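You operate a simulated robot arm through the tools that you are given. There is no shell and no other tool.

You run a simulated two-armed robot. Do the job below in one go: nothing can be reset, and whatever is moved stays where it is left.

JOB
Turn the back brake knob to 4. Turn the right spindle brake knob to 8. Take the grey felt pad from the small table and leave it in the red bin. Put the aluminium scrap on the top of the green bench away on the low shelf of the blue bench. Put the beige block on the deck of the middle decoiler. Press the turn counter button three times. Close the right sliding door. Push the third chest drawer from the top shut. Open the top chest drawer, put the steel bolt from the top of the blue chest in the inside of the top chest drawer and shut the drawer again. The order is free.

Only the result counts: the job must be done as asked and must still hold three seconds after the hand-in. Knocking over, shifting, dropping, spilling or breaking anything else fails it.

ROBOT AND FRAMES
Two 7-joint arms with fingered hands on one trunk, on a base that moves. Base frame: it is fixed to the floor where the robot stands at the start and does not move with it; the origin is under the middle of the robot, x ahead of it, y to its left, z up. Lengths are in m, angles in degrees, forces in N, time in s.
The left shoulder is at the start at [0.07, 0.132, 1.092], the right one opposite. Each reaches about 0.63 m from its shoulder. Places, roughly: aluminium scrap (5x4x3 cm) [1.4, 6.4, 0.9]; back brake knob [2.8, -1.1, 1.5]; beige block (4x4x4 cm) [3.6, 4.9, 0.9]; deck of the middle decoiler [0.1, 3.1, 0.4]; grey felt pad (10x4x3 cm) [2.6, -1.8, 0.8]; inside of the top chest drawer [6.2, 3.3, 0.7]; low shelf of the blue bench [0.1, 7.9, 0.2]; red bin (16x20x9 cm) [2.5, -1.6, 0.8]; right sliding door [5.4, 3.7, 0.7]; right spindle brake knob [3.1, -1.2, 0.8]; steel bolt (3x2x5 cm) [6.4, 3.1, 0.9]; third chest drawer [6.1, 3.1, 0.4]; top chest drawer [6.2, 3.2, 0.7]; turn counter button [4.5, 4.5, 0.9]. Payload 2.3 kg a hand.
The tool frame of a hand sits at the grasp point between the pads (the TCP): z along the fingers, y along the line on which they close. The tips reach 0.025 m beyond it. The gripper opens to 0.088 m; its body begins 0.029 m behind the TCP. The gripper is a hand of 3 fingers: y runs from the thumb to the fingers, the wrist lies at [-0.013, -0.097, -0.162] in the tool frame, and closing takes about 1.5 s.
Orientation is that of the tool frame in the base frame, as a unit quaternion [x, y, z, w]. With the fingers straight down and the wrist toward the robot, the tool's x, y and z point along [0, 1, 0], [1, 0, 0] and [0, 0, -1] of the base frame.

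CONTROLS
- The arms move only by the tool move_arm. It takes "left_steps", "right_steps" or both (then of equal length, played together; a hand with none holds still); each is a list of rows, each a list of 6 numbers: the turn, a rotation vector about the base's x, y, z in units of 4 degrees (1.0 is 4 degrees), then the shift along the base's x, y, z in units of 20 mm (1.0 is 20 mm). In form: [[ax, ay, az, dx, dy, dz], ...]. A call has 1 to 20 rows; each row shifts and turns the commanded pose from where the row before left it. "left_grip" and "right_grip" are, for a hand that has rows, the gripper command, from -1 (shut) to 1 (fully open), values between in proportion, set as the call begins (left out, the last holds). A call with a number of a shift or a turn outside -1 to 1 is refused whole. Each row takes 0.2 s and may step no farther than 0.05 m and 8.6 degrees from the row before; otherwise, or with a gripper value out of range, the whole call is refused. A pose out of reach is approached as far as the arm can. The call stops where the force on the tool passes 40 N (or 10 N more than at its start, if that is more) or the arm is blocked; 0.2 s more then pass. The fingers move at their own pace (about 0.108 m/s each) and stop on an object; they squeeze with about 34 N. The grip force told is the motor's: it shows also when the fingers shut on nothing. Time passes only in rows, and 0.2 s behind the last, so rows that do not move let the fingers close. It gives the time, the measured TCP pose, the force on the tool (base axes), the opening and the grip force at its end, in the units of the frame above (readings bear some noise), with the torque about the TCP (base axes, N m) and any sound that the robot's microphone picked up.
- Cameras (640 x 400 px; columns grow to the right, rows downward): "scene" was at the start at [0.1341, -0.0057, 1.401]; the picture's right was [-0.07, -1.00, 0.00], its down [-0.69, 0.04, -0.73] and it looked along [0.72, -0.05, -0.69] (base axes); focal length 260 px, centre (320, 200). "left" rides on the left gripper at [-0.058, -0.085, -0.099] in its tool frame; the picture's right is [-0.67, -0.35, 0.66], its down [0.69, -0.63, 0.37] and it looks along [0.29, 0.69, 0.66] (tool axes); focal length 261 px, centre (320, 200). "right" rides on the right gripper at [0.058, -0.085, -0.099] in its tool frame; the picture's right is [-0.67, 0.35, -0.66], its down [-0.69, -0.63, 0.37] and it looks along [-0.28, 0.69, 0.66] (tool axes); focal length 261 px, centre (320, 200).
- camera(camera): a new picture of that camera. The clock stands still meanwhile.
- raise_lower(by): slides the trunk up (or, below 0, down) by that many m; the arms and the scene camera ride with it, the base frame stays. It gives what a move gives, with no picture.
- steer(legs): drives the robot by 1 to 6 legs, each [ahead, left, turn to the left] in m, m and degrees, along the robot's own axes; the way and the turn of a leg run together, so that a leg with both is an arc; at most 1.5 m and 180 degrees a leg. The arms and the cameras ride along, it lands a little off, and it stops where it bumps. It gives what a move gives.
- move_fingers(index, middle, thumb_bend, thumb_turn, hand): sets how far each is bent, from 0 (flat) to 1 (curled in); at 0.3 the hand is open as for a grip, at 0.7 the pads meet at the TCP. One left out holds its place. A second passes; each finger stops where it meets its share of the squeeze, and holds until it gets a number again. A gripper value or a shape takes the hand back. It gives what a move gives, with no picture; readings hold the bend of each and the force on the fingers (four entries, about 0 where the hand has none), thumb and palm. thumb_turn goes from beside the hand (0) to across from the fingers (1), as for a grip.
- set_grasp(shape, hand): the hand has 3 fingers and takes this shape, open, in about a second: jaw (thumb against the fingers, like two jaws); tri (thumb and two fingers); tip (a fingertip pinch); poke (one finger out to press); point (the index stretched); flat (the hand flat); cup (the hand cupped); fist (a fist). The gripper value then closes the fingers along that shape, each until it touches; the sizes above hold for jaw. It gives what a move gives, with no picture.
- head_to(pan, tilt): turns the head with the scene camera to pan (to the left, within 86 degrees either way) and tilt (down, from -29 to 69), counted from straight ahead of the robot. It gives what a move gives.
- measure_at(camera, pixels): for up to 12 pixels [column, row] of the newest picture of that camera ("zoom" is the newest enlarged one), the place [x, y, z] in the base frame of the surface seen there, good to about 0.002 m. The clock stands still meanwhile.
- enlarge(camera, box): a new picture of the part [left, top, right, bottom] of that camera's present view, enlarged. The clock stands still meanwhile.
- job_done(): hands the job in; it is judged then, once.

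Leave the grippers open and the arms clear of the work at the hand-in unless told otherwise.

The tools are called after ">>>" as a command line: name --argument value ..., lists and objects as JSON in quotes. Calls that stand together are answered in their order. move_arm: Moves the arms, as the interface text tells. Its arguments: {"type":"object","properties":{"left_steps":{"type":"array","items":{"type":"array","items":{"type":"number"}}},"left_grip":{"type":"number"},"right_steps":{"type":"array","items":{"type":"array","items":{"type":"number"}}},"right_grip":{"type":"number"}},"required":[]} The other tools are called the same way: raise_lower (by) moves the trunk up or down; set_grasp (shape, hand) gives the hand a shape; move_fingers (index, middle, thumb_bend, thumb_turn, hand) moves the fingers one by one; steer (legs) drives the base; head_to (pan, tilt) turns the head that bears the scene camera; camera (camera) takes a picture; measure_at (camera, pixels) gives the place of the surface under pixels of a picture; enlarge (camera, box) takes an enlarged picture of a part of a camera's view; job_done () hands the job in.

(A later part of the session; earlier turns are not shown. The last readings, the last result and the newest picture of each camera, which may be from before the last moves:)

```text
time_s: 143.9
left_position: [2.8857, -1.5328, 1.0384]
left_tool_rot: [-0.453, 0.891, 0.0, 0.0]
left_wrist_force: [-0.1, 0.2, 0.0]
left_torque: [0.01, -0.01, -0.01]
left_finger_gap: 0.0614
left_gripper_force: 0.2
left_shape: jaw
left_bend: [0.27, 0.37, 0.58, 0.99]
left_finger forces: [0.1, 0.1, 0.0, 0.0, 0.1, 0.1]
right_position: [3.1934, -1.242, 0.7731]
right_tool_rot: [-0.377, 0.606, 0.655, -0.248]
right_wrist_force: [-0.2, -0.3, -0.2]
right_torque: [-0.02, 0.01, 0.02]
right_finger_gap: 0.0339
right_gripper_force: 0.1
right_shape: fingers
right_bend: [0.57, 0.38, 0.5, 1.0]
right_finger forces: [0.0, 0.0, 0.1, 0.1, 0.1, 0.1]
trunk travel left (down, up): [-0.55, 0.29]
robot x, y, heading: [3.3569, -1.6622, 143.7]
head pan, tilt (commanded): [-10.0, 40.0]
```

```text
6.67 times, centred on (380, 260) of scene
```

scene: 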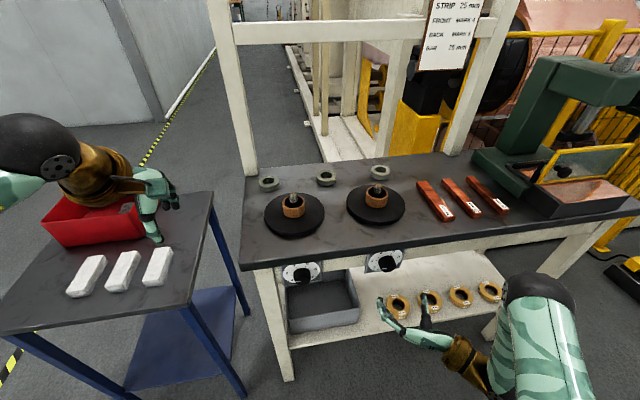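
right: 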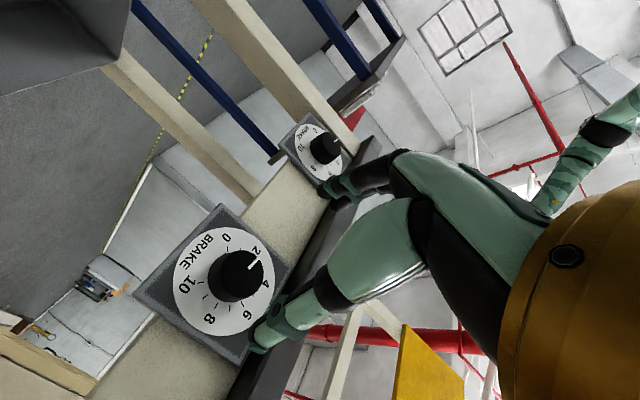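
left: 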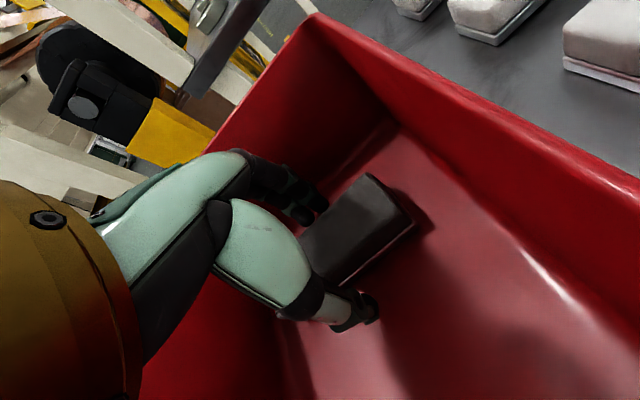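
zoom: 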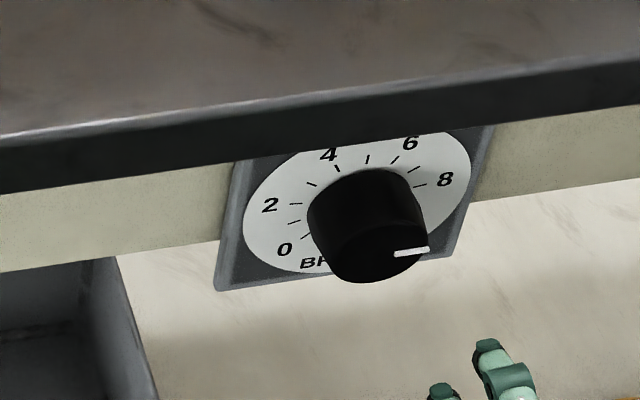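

The pointer is near 8; I measure the pointer direction in 3D from two views.

>>> measure_at --camera "zoom" --pixels '[[396, 254], [427, 250], [411, 252], [340, 260], [370, 235], [420, 186], [295, 205], [340, 168], [395, 160]]'

>>> enlarge --camera "right" --box '[210, 220, 320, 320]'

>>> measure_at --camera "zoom" --pixels '[[371, 168], [402, 214], [386, 190], [350, 165], [330, 120], [330, 220]]'

```text
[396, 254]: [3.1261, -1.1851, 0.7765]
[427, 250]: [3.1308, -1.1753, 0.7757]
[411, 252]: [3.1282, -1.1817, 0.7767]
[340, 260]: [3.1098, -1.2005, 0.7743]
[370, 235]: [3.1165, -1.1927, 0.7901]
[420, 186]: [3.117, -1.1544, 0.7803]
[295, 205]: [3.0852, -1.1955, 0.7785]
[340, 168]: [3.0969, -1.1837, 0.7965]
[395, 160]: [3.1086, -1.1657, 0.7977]
```

```text
4.00 times, centred on (265, 270) of right
```

zoom: 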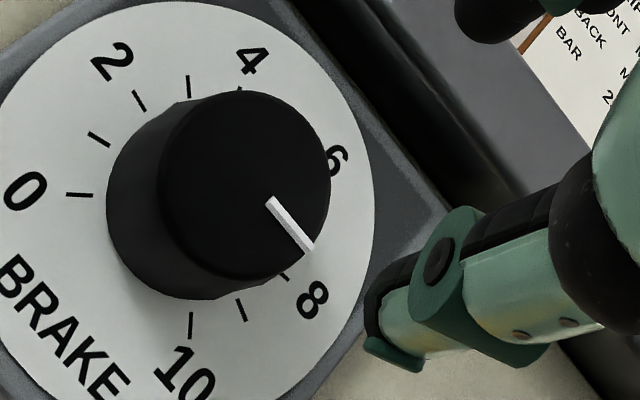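

```text
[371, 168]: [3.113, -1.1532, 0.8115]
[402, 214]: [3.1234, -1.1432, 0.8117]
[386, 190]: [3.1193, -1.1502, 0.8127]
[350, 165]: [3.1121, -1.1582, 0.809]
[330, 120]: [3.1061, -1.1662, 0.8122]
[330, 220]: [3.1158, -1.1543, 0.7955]
```

Readings vary 8.2–8.5 because of the oblique view. To read straight-on I pull the left hand back (clear of the small table) and lower the trunk for a level view.

>>> move_arm --left_steps '[[0, 0, 0, 0.81, -0.588, 0], [0, 0, 0, 0.81, -0.588, 0], [0, 0, 0, 0.81, -0.588, 0], [0, 0, 0, 0.81, -0.588, 0], [0, 0, 0, 0.81, -0.588, 0], [0, 0, 0, 0.81, -0.588, 0], [0, 0, 0, 0.81, -0.588, 0], [0, 0, 0, 0.81, -0.588, 0], [0, 0, 0, 0.81, -0.588, 0], [0, 0, 0, 0, 0, 0]]' --right_steps '[[0, 0, 0, 0.4, -0.294, 0], [0, 0, 0, 0.4, -0.294, 0], [0, 0, 0, 0.4, -0.294, 0], [0, 0, 0, 0.4, -0.294, 0], [0, 0, 0, 0.4, -0.294, 0], [0, 0, 0, 0, 0, 0], [0, 0, 0, 0, 0, 0], [0, 0, 0, 0, 0, 0], [0, 0, 0, 0, 0, 0], [0, 0, 0, 0, 0, 0]]'

>>> raise_lower --by -0.3

>>> head_to --pan -15 --tilt 22

>>> camera --camera "scene"

```text
time_s: 146.1
left_position: [3.0332, -1.6403, 1.0381]
left_tool_rot: [-0.453, 0.892, 0.0, 0.0]
left_wrist_force: [0.2, -0.1, 0.8]
left_torque: [0.0, 0.0, -0.01]
left_finger_gap: 0.0615
left_gripper_force: 0.0
left_shape: jaw
left_bend: [0.27, 0.37, 0.58, 0.99]
left_finger forces: [0.0, 0.0, 0.0, 0.1, 0.0, 0.1]
right_position: [3.2349, -1.2702, 0.7728]
right_tool_rot: [-0.376, 0.607, 0.655, -0.249]
right_wrist_force: [0.1, -0.9, 0.3]
right_torque: [0.01, -0.01, 0.01]
right_finger_gap: 0.0338
right_gripper_force: 0.2
right_shape: fingers
right_bend: [0.57, 0.38, 0.5, 1.0]
right_finger forces: [0.0, 0.1, 0.0, 0.0, 0.1, 0.0]
trunk travel left (down, up): [-0.55, 0.29]
robot x, y, heading: [3.3587, -1.6652, 143.6]
head pan, tilt (commanded): [-10.0, 40.0]
```

```text
time_s: 149.1
left_position: [3.0333, -1.6394, 0.7382]
left_tool_rot: [-0.453, 0.891, 0.0, -0.001]
left_wrist_force: [0.4, 0.4, 0.0]
left_torque: [-0.02, 0.01, 0.0]
left_finger_gap: 0.0615
left_gripper_force: 0.0
left_shape: jaw
left_bend: [0.27, 0.37, 0.58, 0.99]
left_finger forces: [0.1, 0.0, 0.1, 0.1, 0.1, 0.0]
right_position: [3.2343, -1.2711, 0.4724]
right_tool_rot: [-0.375, 0.607, 0.655, -0.248]
right_wrist_force: [1.0, 0.0, -0.1]
right_torque: [0.01, -0.01, 0.02]
right_finger_gap: 0.0338
right_gripper_force: 0.0
right_shape: fingers
right_bend: [0.57, 0.38, 0.5, 1.0]
right_finger forces: [0.0, 0.0, 0.1, 0.0, 0.0, 0.0]
trunk travel left (down, up): [-0.25, 0.59]
robot x, y, heading: [3.359, -1.6719, 143.6]
head pan, tilt (commanded): [-10.0, 40.0]
```

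```text
time_s: 149.9
left_position: [3.0332, -1.6389, 0.7393]
left_tool_rot: [-0.453, 0.892, 0.0, 0.0]
left_wrist_force: [-1.2, -0.3, 0.3]
left_torque: [-0.01, -0.02, -0.01]
left_finger_gap: 0.0611
left_gripper_force: 0.0
left_shape: jaw
left_bend: [0.27, 0.37, 0.58, 0.99]
left_finger forces: [0.0, 0.0, 0.1, 0.1, 0.0, 0.0]
right_position: [3.2351, -1.271, 0.4727]
right_tool_rot: [-0.374, 0.607, 0.656, -0.247]
right_wrist_force: [-0.9, -0.3, 0.7]
right_torque: [0.0, -0.01, -0.01]
right_finger_gap: 0.0337
right_gripper_force: 0.1
right_shape: fingers
right_bend: [0.57, 0.38, 0.5, 1.0]
right_finger forces: [0.1, 0.1, 0.1, 0.0, 0.1, 0.1]
trunk travel left (down, up): [-0.25, 0.59]
robot x, y, heading: [3.3588, -1.6687, 144.0]
head pan, tilt (commanded): [-15.0, 22.0]
```

```text
taken
```

scene: 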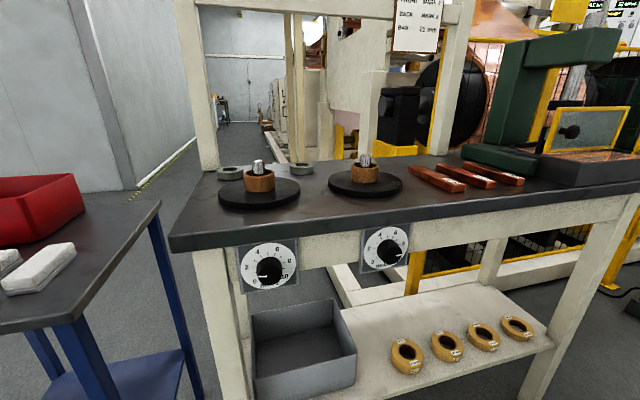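

I enlarge both apron dials from this level view.

>>> enlarge --camera "scene" --box '[355, 218, 419, 278]'

>>> enlarge --camera "scene" --box '[230, 225, 420, 300]'

```text
6.67 times, centred on (387, 248) of scene
```

zoom: 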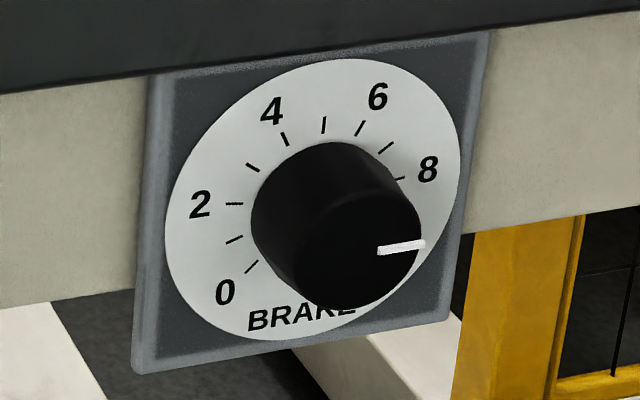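

```text
3.37 times, centred on (325, 262) of scene
```

zoom: 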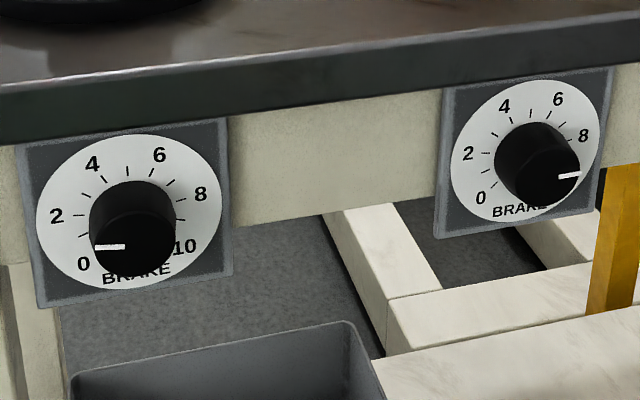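

From this level view the dial reads ≈8.24, so I correct by about −6.5°. I raise the trunk back, roll the hand to −84° and reopen in "tri".

>>> raise_lower --by 0.3

>>> set_grasp --hand "right" --shape "tri"

>>> move_arm --right_steps '[[0.984, -0.7155, 0, -0.08, 0.06, 0], [0.984, -0.7155, 0, -0.08, 0.06, 0], [0.984, -0.7155, 0, -0.08, 0.06, 0], [0.984, -0.7155, 0, -0.08, 0.06, 0], [0.984, -0.7155, 0, -0.08, 0.06, 0], [0.984, -0.7155, 0, -0.08, 0.06, 0], [0.984, -0.7155, 0, -0.08, 0.06, 0], [0.984, -0.7155, 0, -0.08, 0.06, 0], [0.984, -0.7155, 0, -0.08, 0.06, 0], [0.984, -0.7155, 0, -0.08, 0.06, 0], [0.984, -0.7155, 0, -0.08, 0.06, 0], [0.984, -0.7155, 0, -0.08, 0.06, 0], [0.984, -0.7155, 0, -0.08, 0.06, 0], [0.984, -0.7155, 0, -0.08, 0.06, 0], [0.984, -0.7155, 0, -0.08, 0.06, 0], [0, 0, 0, 0, 0, 0]]'

>>> enlarge --camera "right" --box '[130, 180, 350, 380]'

```text
time_s: 152.9
left_position: [3.0324, -1.6399, 1.0382]
left_tool_rot: [-0.452, 0.892, 0.001, 0.0]
left_wrist_force: [1.4, 0.5, 0.5]
left_torque: [0.02, -0.01, -0.06]
left_finger_gap: 0.0612
left_gripper_force: 0.1
left_shape: jaw
left_bend: [0.27, 0.37, 0.58, 0.99]
left_finger forces: [0.1, 0.0, 0.0, 0.1, 0.0, 0.0]
right_position: [3.2333, -1.271, 0.773]
right_tool_rot: [-0.376, 0.607, 0.655, -0.249]
right_wrist_force: [-0.5, 0.6, -0.2]
right_torque: [0.06, 0.01, 0.03]
right_finger_gap: 0.0338
right_gripper_force: 0.0
right_shape: fingers
right_bend: [0.57, 0.38, 0.5, 1.0]
right_finger forces: [0.0, 0.0, 0.0, 0.1, 0.0, 0.1]
trunk travel left (down, up): [-0.55, 0.29]
robot x, y, heading: [3.3596, -1.6628, 144.0]
head pan, tilt (commanded): [-15.0, 22.0]
```

```text
time_s: 153.8
left_position: [3.0332, -1.6395, 1.0385]
left_tool_rot: [-0.453, 0.892, 0.0, 0.001]
left_wrist_force: [0.7, 0.1, 0.1]
left_torque: [-0.01, -0.01, 0.0]
left_finger_gap: 0.0612
left_gripper_force: 0.0
left_shape: jaw
left_bend: [0.27, 0.37, 0.58, 0.99]
left_finger forces: [0.0, 0.0, 0.0, 0.1, 0.0, 0.0]
right_position: [3.2347, -1.2707, 0.7739]
right_tool_rot: [-0.375, 0.607, 0.655, -0.248]
right_wrist_force: [0.1, -0.7, 0.0]
right_torque: [-0.02, 0.0, 0.0]
right_finger_gap: 0.0876
right_gripper_force: 0.0
right_shape: tri
right_bend: [0.3, 0.3, 0.3, 0.98]
right_finger forces: [0.1, 0.1, 0.0, 0.0, 0.1, 0.0]
trunk travel left (down, up): [-0.55, 0.29]
robot x, y, heading: [3.3595, -1.6645, 144.0]
head pan, tilt (commanded): [-15.0, 22.0]
```

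```text
time_s: 157.2
left_position: [3.033, -1.6399, 1.0382]
left_tool_rot: [-0.454, 0.891, 0.0, 0.0]
left_wrist_force: [-0.1, -0.7, -0.3]
left_torque: [0.01, 0.0, 0.05]
left_finger_gap: 0.0611
left_gripper_force: 0.0
left_shape: jaw
left_bend: [0.27, 0.37, 0.58, 0.99]
left_finger forces: [0.0, 0.0, 0.0, 0.0, 0.0, 0.0]
right_position: [3.2094, -1.2544, 0.773]
right_tool_rot: [-0.65, 0.258, 0.688, 0.194]
right_wrist_force: [-0.7, 0.3, -0.1]
right_torque: [0.01, 0.0, -0.01]
right_finger_gap: 0.0875
right_gripper_force: 0.2
right_shape: tri
right_bend: [0.3, 0.3, 0.3, 0.98]
right_finger forces: [0.0, 0.0, 0.0, 0.0, 0.0, 0.0]
trunk travel left (down, up): [-0.55, 0.29]
robot x, y, heading: [3.3617, -1.6654, 143.7]
head pan, tilt (commanded): [-15.0, 22.0]
```

```text
2.00 times, centred on (240, 280) of right
```

zoom: 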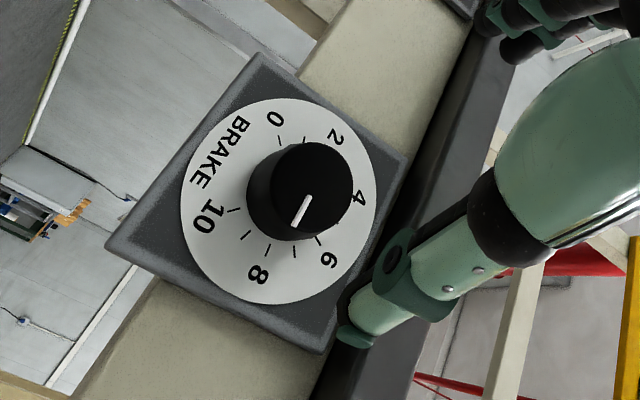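

I approach to the same grip point and close.

>>> move_arm --right_steps '[[0, 0, 0, -0.78, 0.58, 0.01], [0, 0, 0, -0.78, 0.58, 0.01], [0, 0, 0, -0.78, 0.58, 0.01], [0, 0, 0, -0.78, 0.58, 0.01], [0, 0, 0, -0.78, 0.58, 0.01], [0, 0, 0, -0.47, 0.36, 0], [0, 0, 0, 0, 0, 0]]'

>>> move_arm --right_steps '[[0, 0, 0, 0, 0, 0], [0, 0, 0, 0, 0, 0], [0, 0, 0, 0, 0, 0], [0, 0, 0, 0, 0, 0], [0, 0, 0, 0, 0, 0], [0, 0, 0, 0, 0, 0], [0, 0, 0, 0, 0, 0], [0, 0, 0, 0, 0, 0]]' --right_grip -1

```text
time_s: 158.8
left_position: [3.0325, -1.6387, 1.0385]
left_tool_rot: [-0.453, 0.892, 0.0, -0.001]
left_wrist_force: [-1.0, -0.6, -0.5]
left_torque: [0.01, 0.03, -0.02]
left_finger_gap: 0.0613
left_gripper_force: 0.1
left_shape: jaw
left_bend: [0.27, 0.37, 0.58, 0.99]
left_finger forces: [0.1, 0.0, 0.1, 0.0, 0.1, 0.1]
right_position: [3.1211, -1.1881, 0.7731]
right_tool_rot: [-0.65, 0.26, 0.687, 0.193]
right_wrist_force: [0.7, 0.2, -0.6]
right_torque: [0.01, 0.02, -0.01]
right_finger_gap: 0.0877
right_gripper_force: 0.1
right_shape: tri
right_bend: [0.3, 0.3, 0.3, 0.98]
right_finger forces: [0.1, 0.0, 0.0, 0.0, 0.0, 0.0]
trunk travel left (down, up): [-0.55, 0.29]
robot x, y, heading: [3.3537, -1.6623, 143.9]
head pan, tilt (commanded): [-15.0, 22.0]
```

```text
time_s: 160.6
left_position: [3.0324, -1.6396, 1.0392]
left_tool_rot: [-0.453, 0.892, 0.0, 0.0]
left_wrist_force: [0.5, -0.3, -0.1]
left_torque: [0.03, 0.01, 0.01]
left_finger_gap: 0.0612
left_gripper_force: 0.0
left_shape: jaw
left_bend: [0.27, 0.37, 0.58, 0.99]
left_finger forces: [0.0, 0.0, 0.0, 0.0, 0.0, 0.0]
right_position: [3.122, -1.1888, 0.7732]
right_tool_rot: [-0.65, 0.259, 0.688, 0.193]
right_wrist_force: [0.2, -0.5, 0.5]
right_torque: [0.0, -0.01, 0.01]
right_finger_gap: 0.0312
right_gripper_force: 33.7
right_shape: tri
right_bend: [0.74, 0.49, 0.74, 1.0]
right_finger forces: [15.2, 15.0, 0.0, 0.0, 30.6, 0.1]
trunk travel left (down, up): [-0.55, 0.29]
robot x, y, heading: [3.3557, -1.6658, 143.5]
head pan, tilt (commanded): [-15.0, 22.0]
```

Gripped evenly; I turn back 6.5° counter-clockwise, open fully (room sideways), and retreat.

>>> move_arm --right_steps '[[0.657, -0.478, 0, 0, 0, 0], [0.657, -0.478, 0, 0, 0, 0], [0, 0, 0, 0, 0, 0], [0, 0, 0, 0, 0, 0]]'

>>> move_arm --right_steps '[[0, 0, 0, 0, 0, 0], [0, 0, 0, 0, 0, 0], [0, 0, 0, 0, 0, 0], [0, 0, 0, 0, 0, 0], [0, 0, 0, 0, 0, 0], [0, 0, 0, 0.8, -0.588, 0], [0, 0, 0, 0.8, -0.588, 0], [0, 0, 0, 0.8, -0.588, 0], [0, 0, 0, 0.8, -0.588, 0], [0, 0, 0, 0.8, -0.588, 0], [0, 0, 0, 0.8, -0.588, 0], [0, 0, 0, 0, 0, 0]]' --right_grip 1

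>>> raise_lower --by -0.3

>>> enlarge --camera "scene" --box '[355, 218, 419, 278]'

```text
time_s: 161.6
left_position: [3.0317, -1.6405, 1.0387]
left_tool_rot: [-0.453, 0.891, 0.0, 0.0]
left_wrist_force: [0.0, 0.8, 0.0]
left_torque: [0.01, 0.01, 0.01]
left_finger_gap: 0.0611
left_gripper_force: 0.1
left_shape: jaw
left_bend: [0.27, 0.37, 0.58, 0.99]
left_finger forces: [0.0, 0.1, 0.0, 0.0, 0.0, 0.0]
right_position: [3.1236, -1.1876, 0.7742]
right_tool_rot: [-0.663, 0.22, 0.677, 0.231]
right_wrist_force: [-1.7, -1.5, -1.1]
right_torque: [-0.02, -0.06, 0.04]
right_finger_gap: 0.031
right_gripper_force: 34.3
right_shape: tri
right_bend: [0.74, 0.49, 0.74, 1.0]
right_finger forces: [16.7, 15.3, 0.1, 0.0, 30.4, 0.0]
trunk travel left (down, up): [-0.55, 0.29]
robot x, y, heading: [3.3556, -1.6691, 144.2]
head pan, tilt (commanded): [-15.0, 22.0]
```

```text
time_s: 164.2
left_position: [3.0328, -1.6387, 1.0381]
left_tool_rot: [-0.453, 0.891, 0.0, 0.0]
left_wrist_force: [0.4, -0.1, -0.1]
left_torque: [-0.03, -0.01, -0.01]
left_finger_gap: 0.0612
left_gripper_force: 0.1
left_shape: jaw
left_bend: [0.27, 0.37, 0.58, 0.99]
left_finger forces: [0.0, 0.1, 0.0, 0.0, 0.1, 0.0]
right_position: [3.2194, -1.2579, 0.7744]
right_tool_rot: [-0.663, 0.22, 0.677, 0.232]
right_wrist_force: [-0.8, 0.2, -0.1]
right_torque: [0.0, -0.03, -0.01]
right_finger_gap: 0.0875
right_gripper_force: 0.1
right_shape: tri
right_bend: [0.3, 0.3, 0.3, 0.98]
right_finger forces: [0.1, 0.0, 0.0, 0.1, 0.1, 0.0]
trunk travel left (down, up): [-0.55, 0.29]
robot x, y, heading: [3.3582, -1.666, 144.0]
head pan, tilt (commanded): [-15.0, 22.0]
```

```text
time_s: 167.2
left_position: [3.0318, -1.64, 0.7382]
left_tool_rot: [-0.453, 0.892, 0.0, 0.0]
left_wrist_force: [0.4, 0.1, 0.5]
left_torque: [-0.04, 0.01, 0.01]
left_finger_gap: 0.0611
left_gripper_force: 0.1
left_shape: jaw
left_bend: [0.27, 0.37, 0.58, 0.99]
left_finger forces: [0.0, 0.1, 0.1, 0.1, 0.0, 0.1]
right_position: [3.2199, -1.2594, 0.4746]
right_tool_rot: [-0.663, 0.22, 0.677, 0.23]
right_wrist_force: [0.2, 0.8, 0.3]
right_torque: [-0.04, 0.02, -0.01]
right_finger_gap: 0.0875
right_gripper_force: 0.0
right_shape: tri
right_bend: [0.3, 0.3, 0.3, 0.98]
right_finger forces: [0.1, 0.1, 0.1, 0.1, 0.0, 0.1]
trunk travel left (down, up): [-0.25, 0.59]
robot x, y, heading: [3.3592, -1.6649, 143.9]
head pan, tilt (commanded): [-15.0, 22.0]
```

```text
6.67 times, centred on (387, 248) of scene
```

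zoom: 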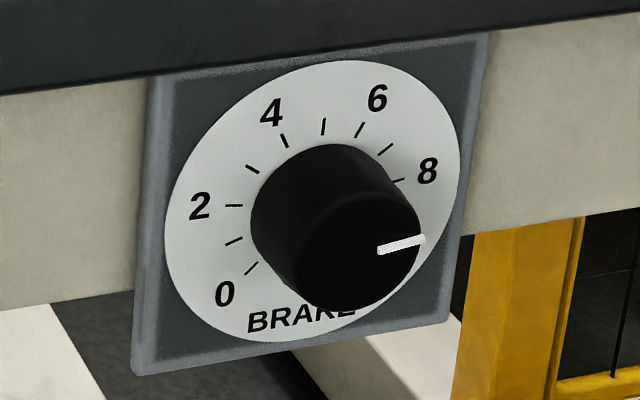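

The spindle knob now reads ≈8.05. Now I raise the trunk back and look along the aisle for the route to the rest of the room.

>>> raise_lower --by 0.4

>>> head_to --pan -75 --tilt 30

>>> camera --camera "scene"

```text
time_s: 171.0
left_position: [3.033, -1.6386, 1.1382]
left_tool_rot: [-0.454, 0.891, 0.0, 0.0]
left_wrist_force: [1.5, -0.1, -0.8]
left_torque: [0.03, -0.02, 0.01]
left_finger_gap: 0.0611
left_gripper_force: 0.1
left_shape: jaw
left_bend: [0.27, 0.37, 0.58, 0.99]
left_finger forces: [0.0, 0.0, 0.0, 0.0, 0.0, 0.0]
right_position: [3.2204, -1.2595, 0.8731]
right_tool_rot: [-0.663, 0.22, 0.677, 0.232]
right_wrist_force: [0.4, -0.8, 0.0]
right_torque: [0.02, 0.02, 0.01]
right_finger_gap: 0.0876
right_gripper_force: 0.0
right_shape: tri
right_bend: [0.3, 0.3, 0.3, 0.98]
right_finger forces: [0.1, 0.1, 0.0, 0.1, 0.1, 0.0]
trunk travel left (down, up): [-0.65, 0.19]
robot x, y, heading: [3.3567, -1.6676, 143.7]
head pan, tilt (commanded): [-15.0, 22.0]
```

```text
time_s: 172.3
left_position: [3.0322, -1.6394, 1.1377]
left_tool_rot: [-0.453, 0.891, -0.001, 0.0]
left_wrist_force: [-0.3, -0.4, 0.2]
left_torque: [-0.01, -0.01, 0.0]
left_finger_gap: 0.0612
left_gripper_force: 0.0
left_shape: jaw
left_bend: [0.27, 0.37, 0.58, 0.99]
left_finger forces: [0.0, 0.0, 0.0, 0.0, 0.0, 0.1]
right_position: [3.2198, -1.2588, 0.8743]
right_tool_rot: [-0.664, 0.22, 0.676, 0.231]
right_wrist_force: [0.3, -0.1, 0.4]
right_torque: [0.0, 0.0, 0.02]
right_finger_gap: 0.0875
right_gripper_force: 0.0
right_shape: tri
right_bend: [0.3, 0.3, 0.3, 0.98]
right_finger forces: [0.1, 0.0, 0.0, 0.0, 0.0, 0.0]
trunk travel left (down, up): [-0.65, 0.19]
robot x, y, heading: [3.3575, -1.6645, 143.9]
head pan, tilt (commanded): [-75.0, 30.0]
```

```text
taken
```

scene: 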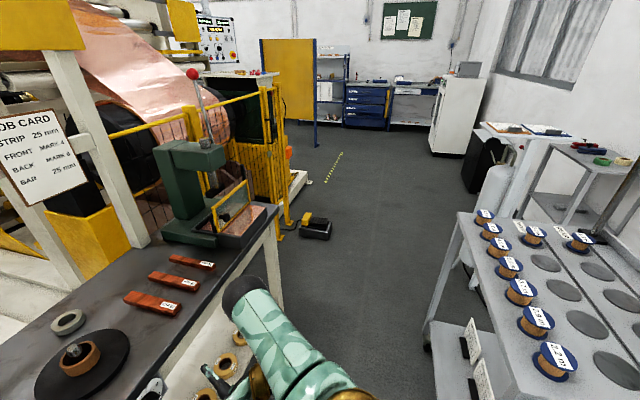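

The aisle is clear, with a foot pedal at (316,225) near the bench's right end. I measure key points.

>>> measure_at --camera "scene" --pixels '[[330, 238], [302, 234], [316, 212], [426, 345], [455, 217], [490, 210], [470, 180], [430, 150], [290, 215], [345, 122], [375, 100], [300, 185]]'

>>> enlarge --camera "scene" --box '[190, 10, 500, 190]'

```text
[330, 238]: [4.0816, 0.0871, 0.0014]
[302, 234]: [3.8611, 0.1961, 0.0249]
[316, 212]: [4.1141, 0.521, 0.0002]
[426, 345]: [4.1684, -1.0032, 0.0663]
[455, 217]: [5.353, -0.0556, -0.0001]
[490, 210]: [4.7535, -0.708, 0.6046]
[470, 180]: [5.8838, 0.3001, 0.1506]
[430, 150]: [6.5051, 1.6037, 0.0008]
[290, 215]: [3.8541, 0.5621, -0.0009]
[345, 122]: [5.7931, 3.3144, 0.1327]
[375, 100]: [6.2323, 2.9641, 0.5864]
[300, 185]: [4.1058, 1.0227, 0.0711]
```

```text
2.06 times, centred on (345, 100) of scene
```

zoom: 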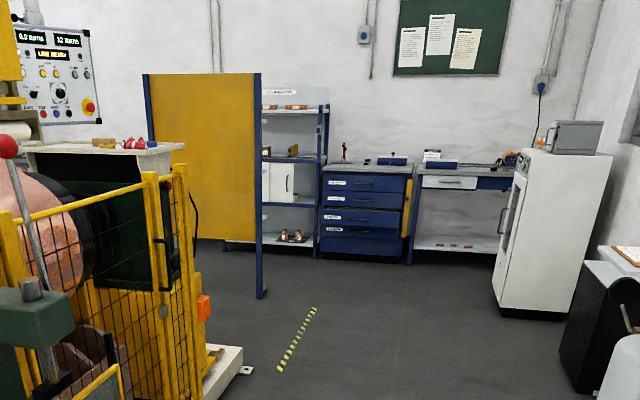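

The route up the aisle is clear apart from the pedal. Before turning I fold the right hand back to a compact fingers-down pose near the body.

>>> move_arm --right_steps '[[-1, 0.727, 0, -0.147, -0.295, 0.8], [-1, 0.727, 0, -0.147, -0.295, 0.8], [-1, 0.727, 0, -0.147, -0.295, 0.8], [-1, 0.727, 0, -0.147, -0.295, 0.8], [-1, 0.727, 0, -0.147, -0.295, 0.8], [-1, 0.727, 0, -0.147, -0.295, 0.8], [-1, 0.727, 0, -0.147, -0.295, 0.8], [-1, 0.727, 0, -0.147, -0.295, 0.8], [-1, 0.727, 0, -0.147, -0.295, 0.8], [-1, 0.727, 0, -0.147, -0.295, 0.8], [-1, 0.727, 0, -0.147, -0.295, 0.8], [-1, 0.727, 0, -0.147, -0.295, 0.8], [-1, 0.727, 0, -0.147, -0.295, 0.8], [-1, 0.727, 0, -0.147, -0.295, 0.8], [-1, 0.727, 0, -0.147, -0.295, 0.8], [-1, 0.727, 0, -0.147, -0.295, 0.8], [-1, 0.727, 0, -0.147, -0.295, 0.8], [-1, 0.727, 0, -0.147, -0.295, 0.8]]'

>>> move_arm --right_steps '[[-0.74, -1, 0, 0, 0, 0], [-0.74, -1, 0, 0, 0, 0], [-0.74, -1, 0, 0, 0, 0], [-0.74, -1, 0, 0, 0, 0], [-0.74, -1, 0, 0, 0, 0], [-0.74, -1, 0, 0, 0, 0], [-0.74, -1, 0, 0, 0, 0], [-0.74, -1, 0, 0, 0, 0], [-0.74, -1, 0, 0, 0, 0], [-0.74, -1, 0, 0, 0, 0], [-0.74, -1, 0, 0, 0, 0], [-0.74, -1, 0, 0, 0, 0], [-0.74, -1, 0, 0, 0, 0], [-0.74, -1, 0, 0, 0, 0], [-0.74, -1, 0, 0, 0, 0], [-0.74, -1, 0, 0, 0, 0], [-0.74, -1, 0, 0, 0, 0], [-0.74, -1, 0, 0, 0, 0]]'

>>> set_grasp --hand "right" --shape "jaw"

>>> head_to --pan 0 --tilt 45

>>> camera --camera "scene"

```text
time_s: 176.1
left_position: [3.0324, -1.6405, 1.1388]
left_tool_rot: [-0.453, 0.891, -0.001, 0.0]
left_wrist_force: [0.3, 0.6, 0.1]
left_torque: [-0.01, -0.01, 0.01]
left_finger_gap: 0.0614
left_gripper_force: 0.0
left_shape: jaw
left_bend: [0.27, 0.37, 0.58, 0.99]
left_finger forces: [0.0, 0.0, 0.1, 0.1, 0.0, 0.1]
right_position: [3.1231, -1.3159, 1.1087]
right_tool_rot: [-0.325, 0.636, 0.631, -0.303]
right_wrist_force: [0.9, 0.0, 0.3]
right_torque: [-0.02, -0.01, -0.02]
right_finger_gap: 0.0877
right_gripper_force: 0.1
right_shape: tri
right_bend: [0.3, 0.3, 0.3, 0.98]
right_finger forces: [0.0, 0.0, 0.0, 0.1, 0.0, 0.0]
right hand out of reach, approached as far as the arm can: row 10, 11, 12, 13, 14, 15, 16, 17, 18
trunk travel left (down, up): [-0.65, 0.19]
robot x, y, heading: [3.3593, -1.6633, 143.9]
head pan, tilt (commanded): [-75.0, 30.0]
```

```text
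time_s: 179.9
left_position: [3.0321, -1.6377, 1.1385]
left_tool_rot: [-0.454, 0.891, 0.0, 0.0]
left_wrist_force: [-0.4, 1.0, 0.0]
left_torque: [0.0, 0.03, 0.02]
left_finger_gap: 0.0617
left_gripper_force: 0.1
left_shape: jaw
left_bend: [0.27, 0.37, 0.58, 0.99]
left_finger forces: [0.1, 0.0, 0.0, 0.0, 0.0, 0.0]
right_position: [3.0854, -1.2993, 1.0972]
right_tool_rot: [-0.463, 0.886, -0.004, 0.012]
right_wrist_force: [-0.1, 0.5, 0.9]
right_torque: [-0.02, -0.01, 0.05]
right_finger_gap: 0.0876
right_gripper_force: 0.0
right_shape: tri
right_bend: [0.3, 0.3, 0.3, 0.98]
right_finger forces: [0.0, 0.0, 0.0, 0.0, 0.0, 0.0]
right hand out of reach, approached as far as the arm can: row 1, 2, 3, 4, 5
trunk travel left (down, up): [-0.65, 0.19]
robot x, y, heading: [3.3589, -1.6654, 144.0]
head pan, tilt (commanded): [-75.0, 30.0]
```

```text
time_s: 180.8
left_position: [3.0319, -1.64, 1.1378]
left_tool_rot: [-0.453, 0.891, 0.0, -0.001]
left_wrist_force: [-0.8, -1.1, -0.4]
left_torque: [-0.02, 0.0, 0.04]
left_finger_gap: 0.0613
left_gripper_force: 0.0
left_shape: jaw
left_bend: [0.27, 0.37, 0.58, 0.99]
left_finger forces: [0.0, 0.1, 0.1, 0.0, 0.0, 0.0]
right_position: [3.0863, -1.3008, 1.0984]
right_tool_rot: [-0.462, 0.887, -0.003, 0.01]
right_wrist_force: [0.7, -0.9, 1.1]
right_torque: [0.0, 0.01, -0.04]
right_finger_gap: 0.0879
right_gripper_force: 0.0
right_shape: jaw
right_bend: [0.3, 0.3, 0.3, 0.98]
right_finger forces: [0.1, 0.0, 0.0, 0.0, 0.0, 0.0]
trunk travel left (down, up): [-0.65, 0.19]
robot x, y, heading: [3.3584, -1.6659, 144.1]
head pan, tilt (commanded): [-75.0, 30.0]
```

```text
time_s: 182.3
left_position: [3.0323, -1.6397, 1.1376]
left_tool_rot: [-0.453, 0.891, 0.0, 0.001]
left_wrist_force: [-0.7, 0.9, -0.1]
left_torque: [0.0, 0.01, 0.0]
left_finger_gap: 0.0614
left_gripper_force: 0.2
left_shape: jaw
left_bend: [0.27, 0.37, 0.58, 0.99]
left_finger forces: [0.0, 0.0, 0.1, 0.0, 0.0, 0.0]
right_position: [3.0864, -1.2998, 1.0972]
right_tool_rot: [-0.461, 0.887, -0.002, 0.01]
right_wrist_force: [-0.4, -0.4, 0.0]
right_torque: [0.01, -0.02, -0.02]
right_finger_gap: 0.0876
right_gripper_force: 0.1
right_shape: jaw
right_bend: [0.3, 0.3, 0.3, 0.98]
right_finger forces: [0.0, 0.0, 0.1, 0.0, 0.0, 0.0]
trunk travel left (down, up): [-0.65, 0.19]
robot x, y, heading: [3.3611, -1.6652, 143.8]
head pan, tilt (commanded): [0.0, 45.0]
```

```text
taken
```

scene: 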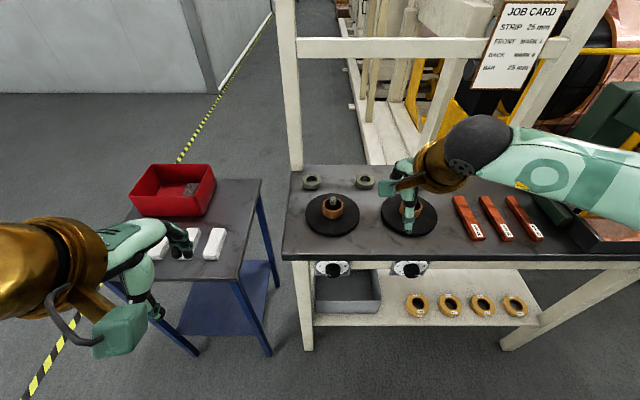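

I lift and pull the right hand back a bit, then turn right 90° and drive up the aisle.

>>> move_arm --right_steps '[[0, 0, 0, 0.5, -0.35, 1], [0, 0, 0, 0.5, -0.35, 1], [0, 0, 0, 0.5, -0.35, 1], [0, 0, 0, 0.5, -0.35, 1], [0, 0, 0, 0.5, -0.35, 1], [0, 0, 0, 0.5, -0.35, 0.5]]'

>>> steer --legs '[[0, 0, -90], [0, 0.08, 0], [0.8, 0, 0]]'

>>> head_to --pan 0 --tilt 25

>>> camera --camera "scene"

```text
time_s: 183.7
left_position: [3.033, -1.6404, 1.1382]
left_tool_rot: [-0.453, 0.891, 0.0, 0.001]
left_wrist_force: [-0.6, 0.0, -0.6]
left_torque: [-0.01, -0.03, 0.04]
left_finger_gap: 0.0614
left_gripper_force: 0.0
left_shape: jaw
left_bend: [0.27, 0.37, 0.58, 0.99]
left_finger forces: [0.0, 0.0, 0.1, 0.0, 0.0, 0.1]
right_position: [3.1482, -1.3426, 1.2078]
right_tool_rot: [-0.461, 0.887, -0.002, 0.01]
right_wrist_force: [0.0, -0.3, -0.5]
right_torque: [-0.03, 0.0, 0.01]
right_finger_gap: 0.0878
right_gripper_force: 0.0
right_shape: jaw
right_bend: [0.3, 0.3, 0.3, 0.98]
right_finger forces: [0.0, 0.1, 0.0, 0.0, 0.0, 0.1]
trunk travel left (down, up): [-0.65, 0.19]
robot x, y, heading: [3.3568, -1.6652, 143.9]
head pan, tilt (commanded): [0.0, 45.0]
```

```text
time_s: 192.4
left_position: [3.7946, -0.6486, 1.1386]
left_tool_rot: [0.314, 0.949, 0.0, 0.0]
left_wrist_force: [-0.2, -0.1, -0.5]
left_torque: [-0.02, -0.01, -0.02]
left_finger_gap: 0.0613
left_gripper_force: 0.1
left_shape: jaw
left_bend: [0.27, 0.37, 0.58, 0.99]
left_finger forces: [0.0, 0.0, 0.0, 0.0, 0.1, 0.0]
right_position: [4.0899, -0.7659, 1.2065]
right_tool_rot: [0.304, 0.953, -0.01, 0.005]
right_wrist_force: [0.2, 1.0, -0.9]
right_torque: [0.01, 0.0, -0.01]
right_finger_gap: 0.0877
right_gripper_force: 0.1
right_shape: jaw
right_bend: [0.3, 0.3, 0.3, 0.98]
right_finger forces: [0.0, 0.0, 0.0, 0.1, 0.0, 0.0]
trunk travel left (down, up): [-0.65, 0.19]
robot x, y, heading: [3.7675, -0.9747, 53.3]
head pan, tilt (commanded): [0.0, 45.0]
```

```text
time_s: 193.3
left_position: [3.7932, -0.648, 1.1387]
left_tool_rot: [0.314, 0.949, 0.0, 0.0]
left_wrist_force: [-0.3, 0.3, 0.1]
left_torque: [0.01, 0.01, 0.01]
left_finger_gap: 0.0613
left_gripper_force: 0.1
left_shape: jaw
left_bend: [0.27, 0.37, 0.58, 0.99]
left_finger forces: [0.1, 0.0, 0.0, 0.0, 0.0, 0.0]
right_position: [4.0894, -0.7659, 1.2062]
right_tool_rot: [0.304, 0.953, -0.009, 0.005]
right_wrist_force: [-0.4, -0.2, 0.6]
right_torque: [0.01, -0.02, 0.01]
right_finger_gap: 0.0875
right_gripper_force: 0.0
right_shape: jaw
right_bend: [0.3, 0.3, 0.3, 0.98]
right_finger forces: [0.0, 0.1, 0.0, 0.1, 0.0, 0.0]
trunk travel left (down, up): [-0.65, 0.19]
robot x, y, heading: [3.7675, -0.9735, 53.4]
head pan, tilt (commanded): [0.0, 25.0]
```

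```text
taken
```

scene: 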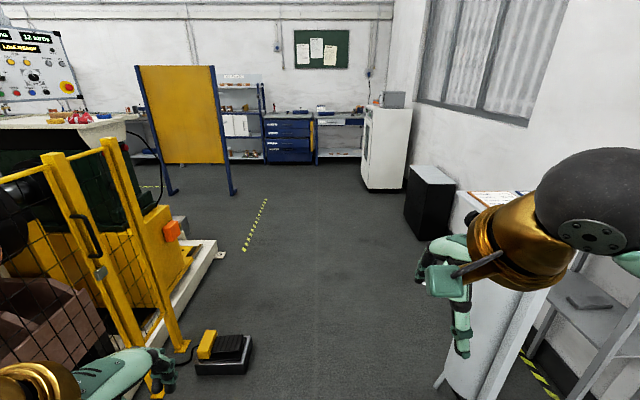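

The aisle continues; pedal ahead-left at (225,350), gas bottle at right. I measure their positions before going on.

>>> measure_at --camera "scene" --pixels '[[250, 370], [252, 340], [200, 372], [440, 385], [452, 340], [410, 235], [365, 188], [223, 258], [190, 340], [235, 192], [180, 192], [60, 80]]'

>>> enlarge --camera "scene" --box '[0, 20, 120, 130]'

>>> enlarge --camera "scene" --box '[120, 60, 420, 200]'

```text
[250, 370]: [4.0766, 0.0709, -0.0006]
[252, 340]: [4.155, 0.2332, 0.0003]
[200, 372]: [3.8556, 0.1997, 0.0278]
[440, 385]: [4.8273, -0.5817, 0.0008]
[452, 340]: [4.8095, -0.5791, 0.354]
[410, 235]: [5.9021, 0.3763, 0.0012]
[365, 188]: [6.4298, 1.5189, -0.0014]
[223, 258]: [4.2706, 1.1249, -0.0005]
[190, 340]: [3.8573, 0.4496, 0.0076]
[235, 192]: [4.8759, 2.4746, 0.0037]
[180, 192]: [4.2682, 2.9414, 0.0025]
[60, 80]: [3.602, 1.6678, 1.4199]
```

```text
3.64 times, centred on (60, 75) of scene
```

zoom: 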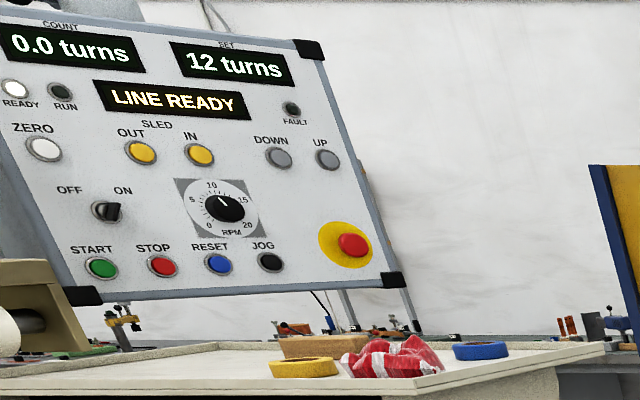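

```text
2.13 times, centred on (270, 130) of scene
```

zoom: 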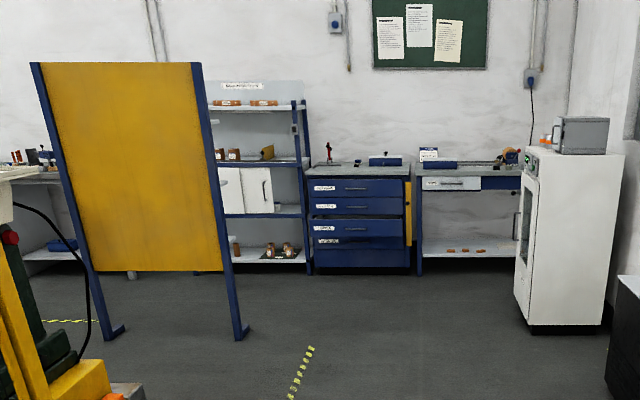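

The chest is straight up the aisle line, facing me; the yellow partition stands to its left. I drive ahead, keeping right of the pedal.

>>> steer --legs '[[0.6, -0.1, 0], [1.5, 0, 0], [1.2, 0.25, 0]]'

>>> head_to --pan 0 --tilt 25

>>> camera --camera "scene"

>>> head_to --pan 55 --tilt 15

>>> camera --camera "scene"

```text
time_s: 209.5
left_position: [5.6376, 2.0952, 1.1386]
left_tool_rot: [0.319, 0.948, -0.001, 0.0]
left_wrist_force: [-0.7, 0.4, -0.6]
left_torque: [0.0, 0.0, -0.01]
left_finger_gap: 0.0614
left_gripper_force: 0.1
left_shape: jaw
left_bend: [0.27, 0.37, 0.58, 0.99]
left_finger forces: [0.0, 0.0, 0.0, 0.0, 0.0, 0.0]
right_position: [5.932, 1.9753, 1.2067]
right_tool_rot: [0.311, 0.95, -0.01, 0.005]
right_wrist_force: [-0.6, -0.6, -0.5]
right_torque: [-0.02, -0.01, -0.01]
right_finger_gap: 0.0877
right_gripper_force: 0.1
right_shape: jaw
right_bend: [0.3, 0.3, 0.3, 0.98]
right_finger forces: [0.0, 0.0, 0.0, 0.1, 0.0, 0.0]
trunk travel left (down, up): [-0.65, 0.19]
robot x, y, heading: [5.607, 1.7718, 52.7]
head pan, tilt (commanded): [0.0, 25.0]
```

```text
time_s: 210.1
left_position: [5.6378, 2.0968, 1.1385]
left_tool_rot: [0.32, 0.947, 0.0, 0.0]
left_wrist_force: [0.3, -1.3, -0.2]
left_torque: [0.01, 0.0, 0.01]
left_finger_gap: 0.0612
left_gripper_force: 0.1
left_shape: jaw
left_bend: [0.27, 0.37, 0.58, 0.99]
left_finger forces: [0.0, 0.0, 0.0, 0.1, 0.0, 0.1]
right_position: [5.9321, 1.9759, 1.2075]
right_tool_rot: [0.311, 0.95, -0.009, 0.005]
right_wrist_force: [1.0, -0.5, 0.7]
right_torque: [0.01, -0.02, -0.04]
right_finger_gap: 0.0877
right_gripper_force: 0.1
right_shape: jaw
right_bend: [0.3, 0.3, 0.3, 0.98]
right_finger forces: [0.0, 0.0, 0.1, 0.0, 0.0, 0.0]
trunk travel left (down, up): [-0.65, 0.19]
robot x, y, heading: [5.6062, 1.7723, 52.4]
head pan, tilt (commanded): [0.0, 25.0]
```

```text
taken
```

scene: 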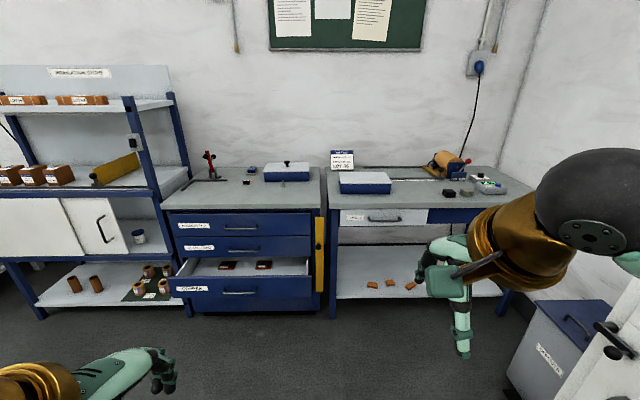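

```text
time_s: 211.4
left_position: [5.6385, 2.0969, 1.1381]
left_tool_rot: [0.319, 0.948, 0.0, 0.0]
left_wrist_force: [0.3, -0.9, -0.7]
left_torque: [-0.03, 0.0, -0.03]
left_finger_gap: 0.0611
left_gripper_force: 0.1
left_shape: jaw
left_bend: [0.27, 0.37, 0.58, 0.99]
left_finger forces: [0.0, 0.1, 0.1, 0.0, 0.0, 0.1]
right_position: [5.9327, 1.9758, 1.2065]
right_tool_rot: [0.311, 0.95, -0.009, 0.005]
right_wrist_force: [0.3, 0.0, 0.3]
right_torque: [-0.01, -0.01, 0.0]
right_finger_gap: 0.0879
right_gripper_force: 0.1
right_shape: jaw
right_bend: [0.3, 0.3, 0.3, 0.98]
right_finger forces: [0.0, 0.0, 0.0, 0.0, 0.1, 0.0]
trunk travel left (down, up): [-0.65, 0.19]
robot x, y, heading: [5.6049, 1.7718, 52.8]
head pan, tilt (commanded): [55.0, 15.0]
```

```text
taken
```

scene: 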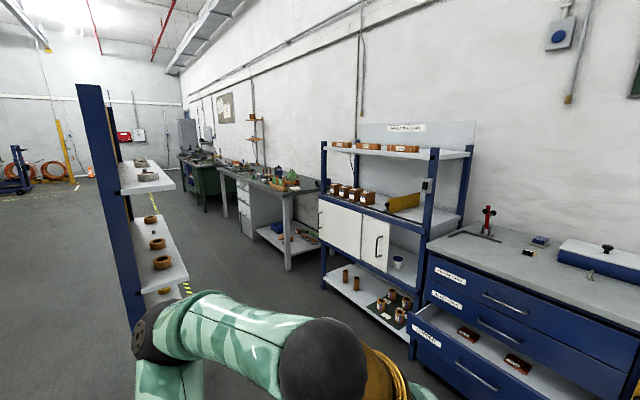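

I see the chest: the third drawer stands open with two items in it; the rack's right sliding door has its opening at right. I enlarge the details.

>>> head_to --pan 10 --tilt 30

>>> enlarge --camera "scene" --box '[200, 110, 400, 240]'

>>> enlarge --camera "scene" --box '[0, 60, 240, 280]'

>>> camera --camera "scene"

```text
time_s: 212.5
left_position: [5.6386, 2.0961, 1.1376]
left_tool_rot: [0.32, 0.948, 0.0, 0.0]
left_wrist_force: [-0.3, 0.2, -0.7]
left_torque: [0.02, 0.01, 0.01]
left_finger_gap: 0.0614
left_gripper_force: 0.1
left_shape: jaw
left_bend: [0.27, 0.37, 0.58, 0.99]
left_finger forces: [0.0, 0.0, 0.1, 0.0, 0.1, 0.0]
right_position: [5.933, 1.9762, 1.2071]
right_tool_rot: [0.31, 0.951, -0.01, 0.006]
right_wrist_force: [-0.7, 0.4, 0.5]
right_torque: [0.02, -0.01, -0.01]
right_finger_gap: 0.0878
right_gripper_force: 0.1
right_shape: jaw
right_bend: [0.3, 0.3, 0.3, 0.98]
right_finger forces: [0.0, 0.0, 0.0, 0.1, 0.1, 0.0]
trunk travel left (down, up): [-0.65, 0.19]
robot x, y, heading: [5.6063, 1.7704, 52.5]
head pan, tilt (commanded): [10.0, 30.0]
```

```text
3.08 times, centred on (300, 175) of scene
```

zoom: 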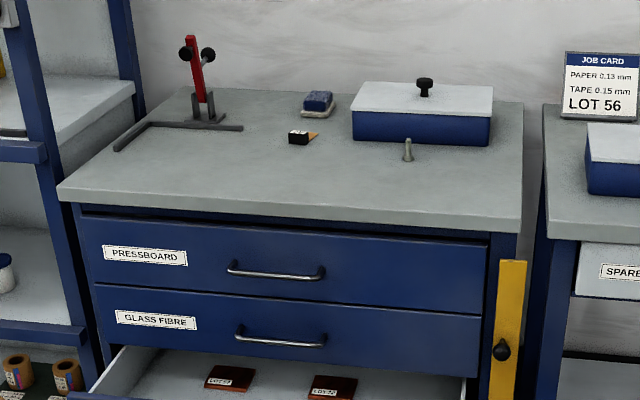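

```text
1.82 times, centred on (120, 170) of scene
```

zoom: 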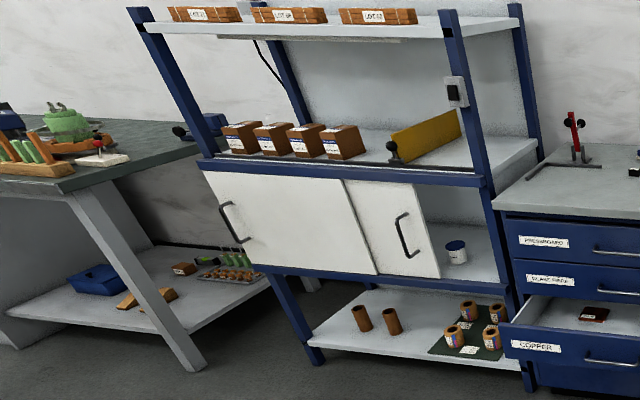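

```text
taken
```

scene: 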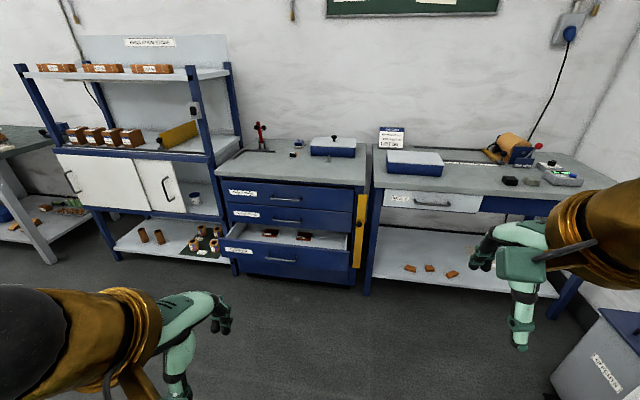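

The bolt stands upright in front of the blue box on the chest top, near scene (329,159). I measure the chest: bolt, handles, drawer fronts, sliding door handle.

>>> measure_at --camera "scene" --pixels '[[329, 160], [329, 155], [288, 198], [285, 223], [283, 260], [218, 178], [368, 188], [240, 266], [348, 280], [362, 232], [168, 188], [356, 180]]'

>>> measure_at --camera "zoom" --pixels '[[400, 235], [340, 180], [376, 272], [415, 190], [440, 275], [225, 220], [487, 180], [205, 165], [455, 250], [430, 240], [490, 290], [245, 260]]'

```text
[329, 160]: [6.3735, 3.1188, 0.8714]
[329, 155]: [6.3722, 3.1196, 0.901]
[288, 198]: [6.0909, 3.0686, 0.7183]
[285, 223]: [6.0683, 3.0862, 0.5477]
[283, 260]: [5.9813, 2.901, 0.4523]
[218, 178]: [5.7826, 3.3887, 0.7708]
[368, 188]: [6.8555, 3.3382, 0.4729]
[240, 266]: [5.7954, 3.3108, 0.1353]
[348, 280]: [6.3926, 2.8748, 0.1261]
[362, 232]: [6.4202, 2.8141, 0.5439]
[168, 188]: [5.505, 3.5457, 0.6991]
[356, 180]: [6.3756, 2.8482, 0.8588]
```

```text
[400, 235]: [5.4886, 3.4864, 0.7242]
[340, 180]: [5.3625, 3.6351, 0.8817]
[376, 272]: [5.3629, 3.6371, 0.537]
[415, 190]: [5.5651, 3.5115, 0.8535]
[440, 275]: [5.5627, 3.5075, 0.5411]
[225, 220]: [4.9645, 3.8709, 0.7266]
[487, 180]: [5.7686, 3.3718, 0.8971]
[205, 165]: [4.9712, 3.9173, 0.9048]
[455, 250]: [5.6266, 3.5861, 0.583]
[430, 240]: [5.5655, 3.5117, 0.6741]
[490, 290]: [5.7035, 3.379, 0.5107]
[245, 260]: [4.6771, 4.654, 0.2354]
```

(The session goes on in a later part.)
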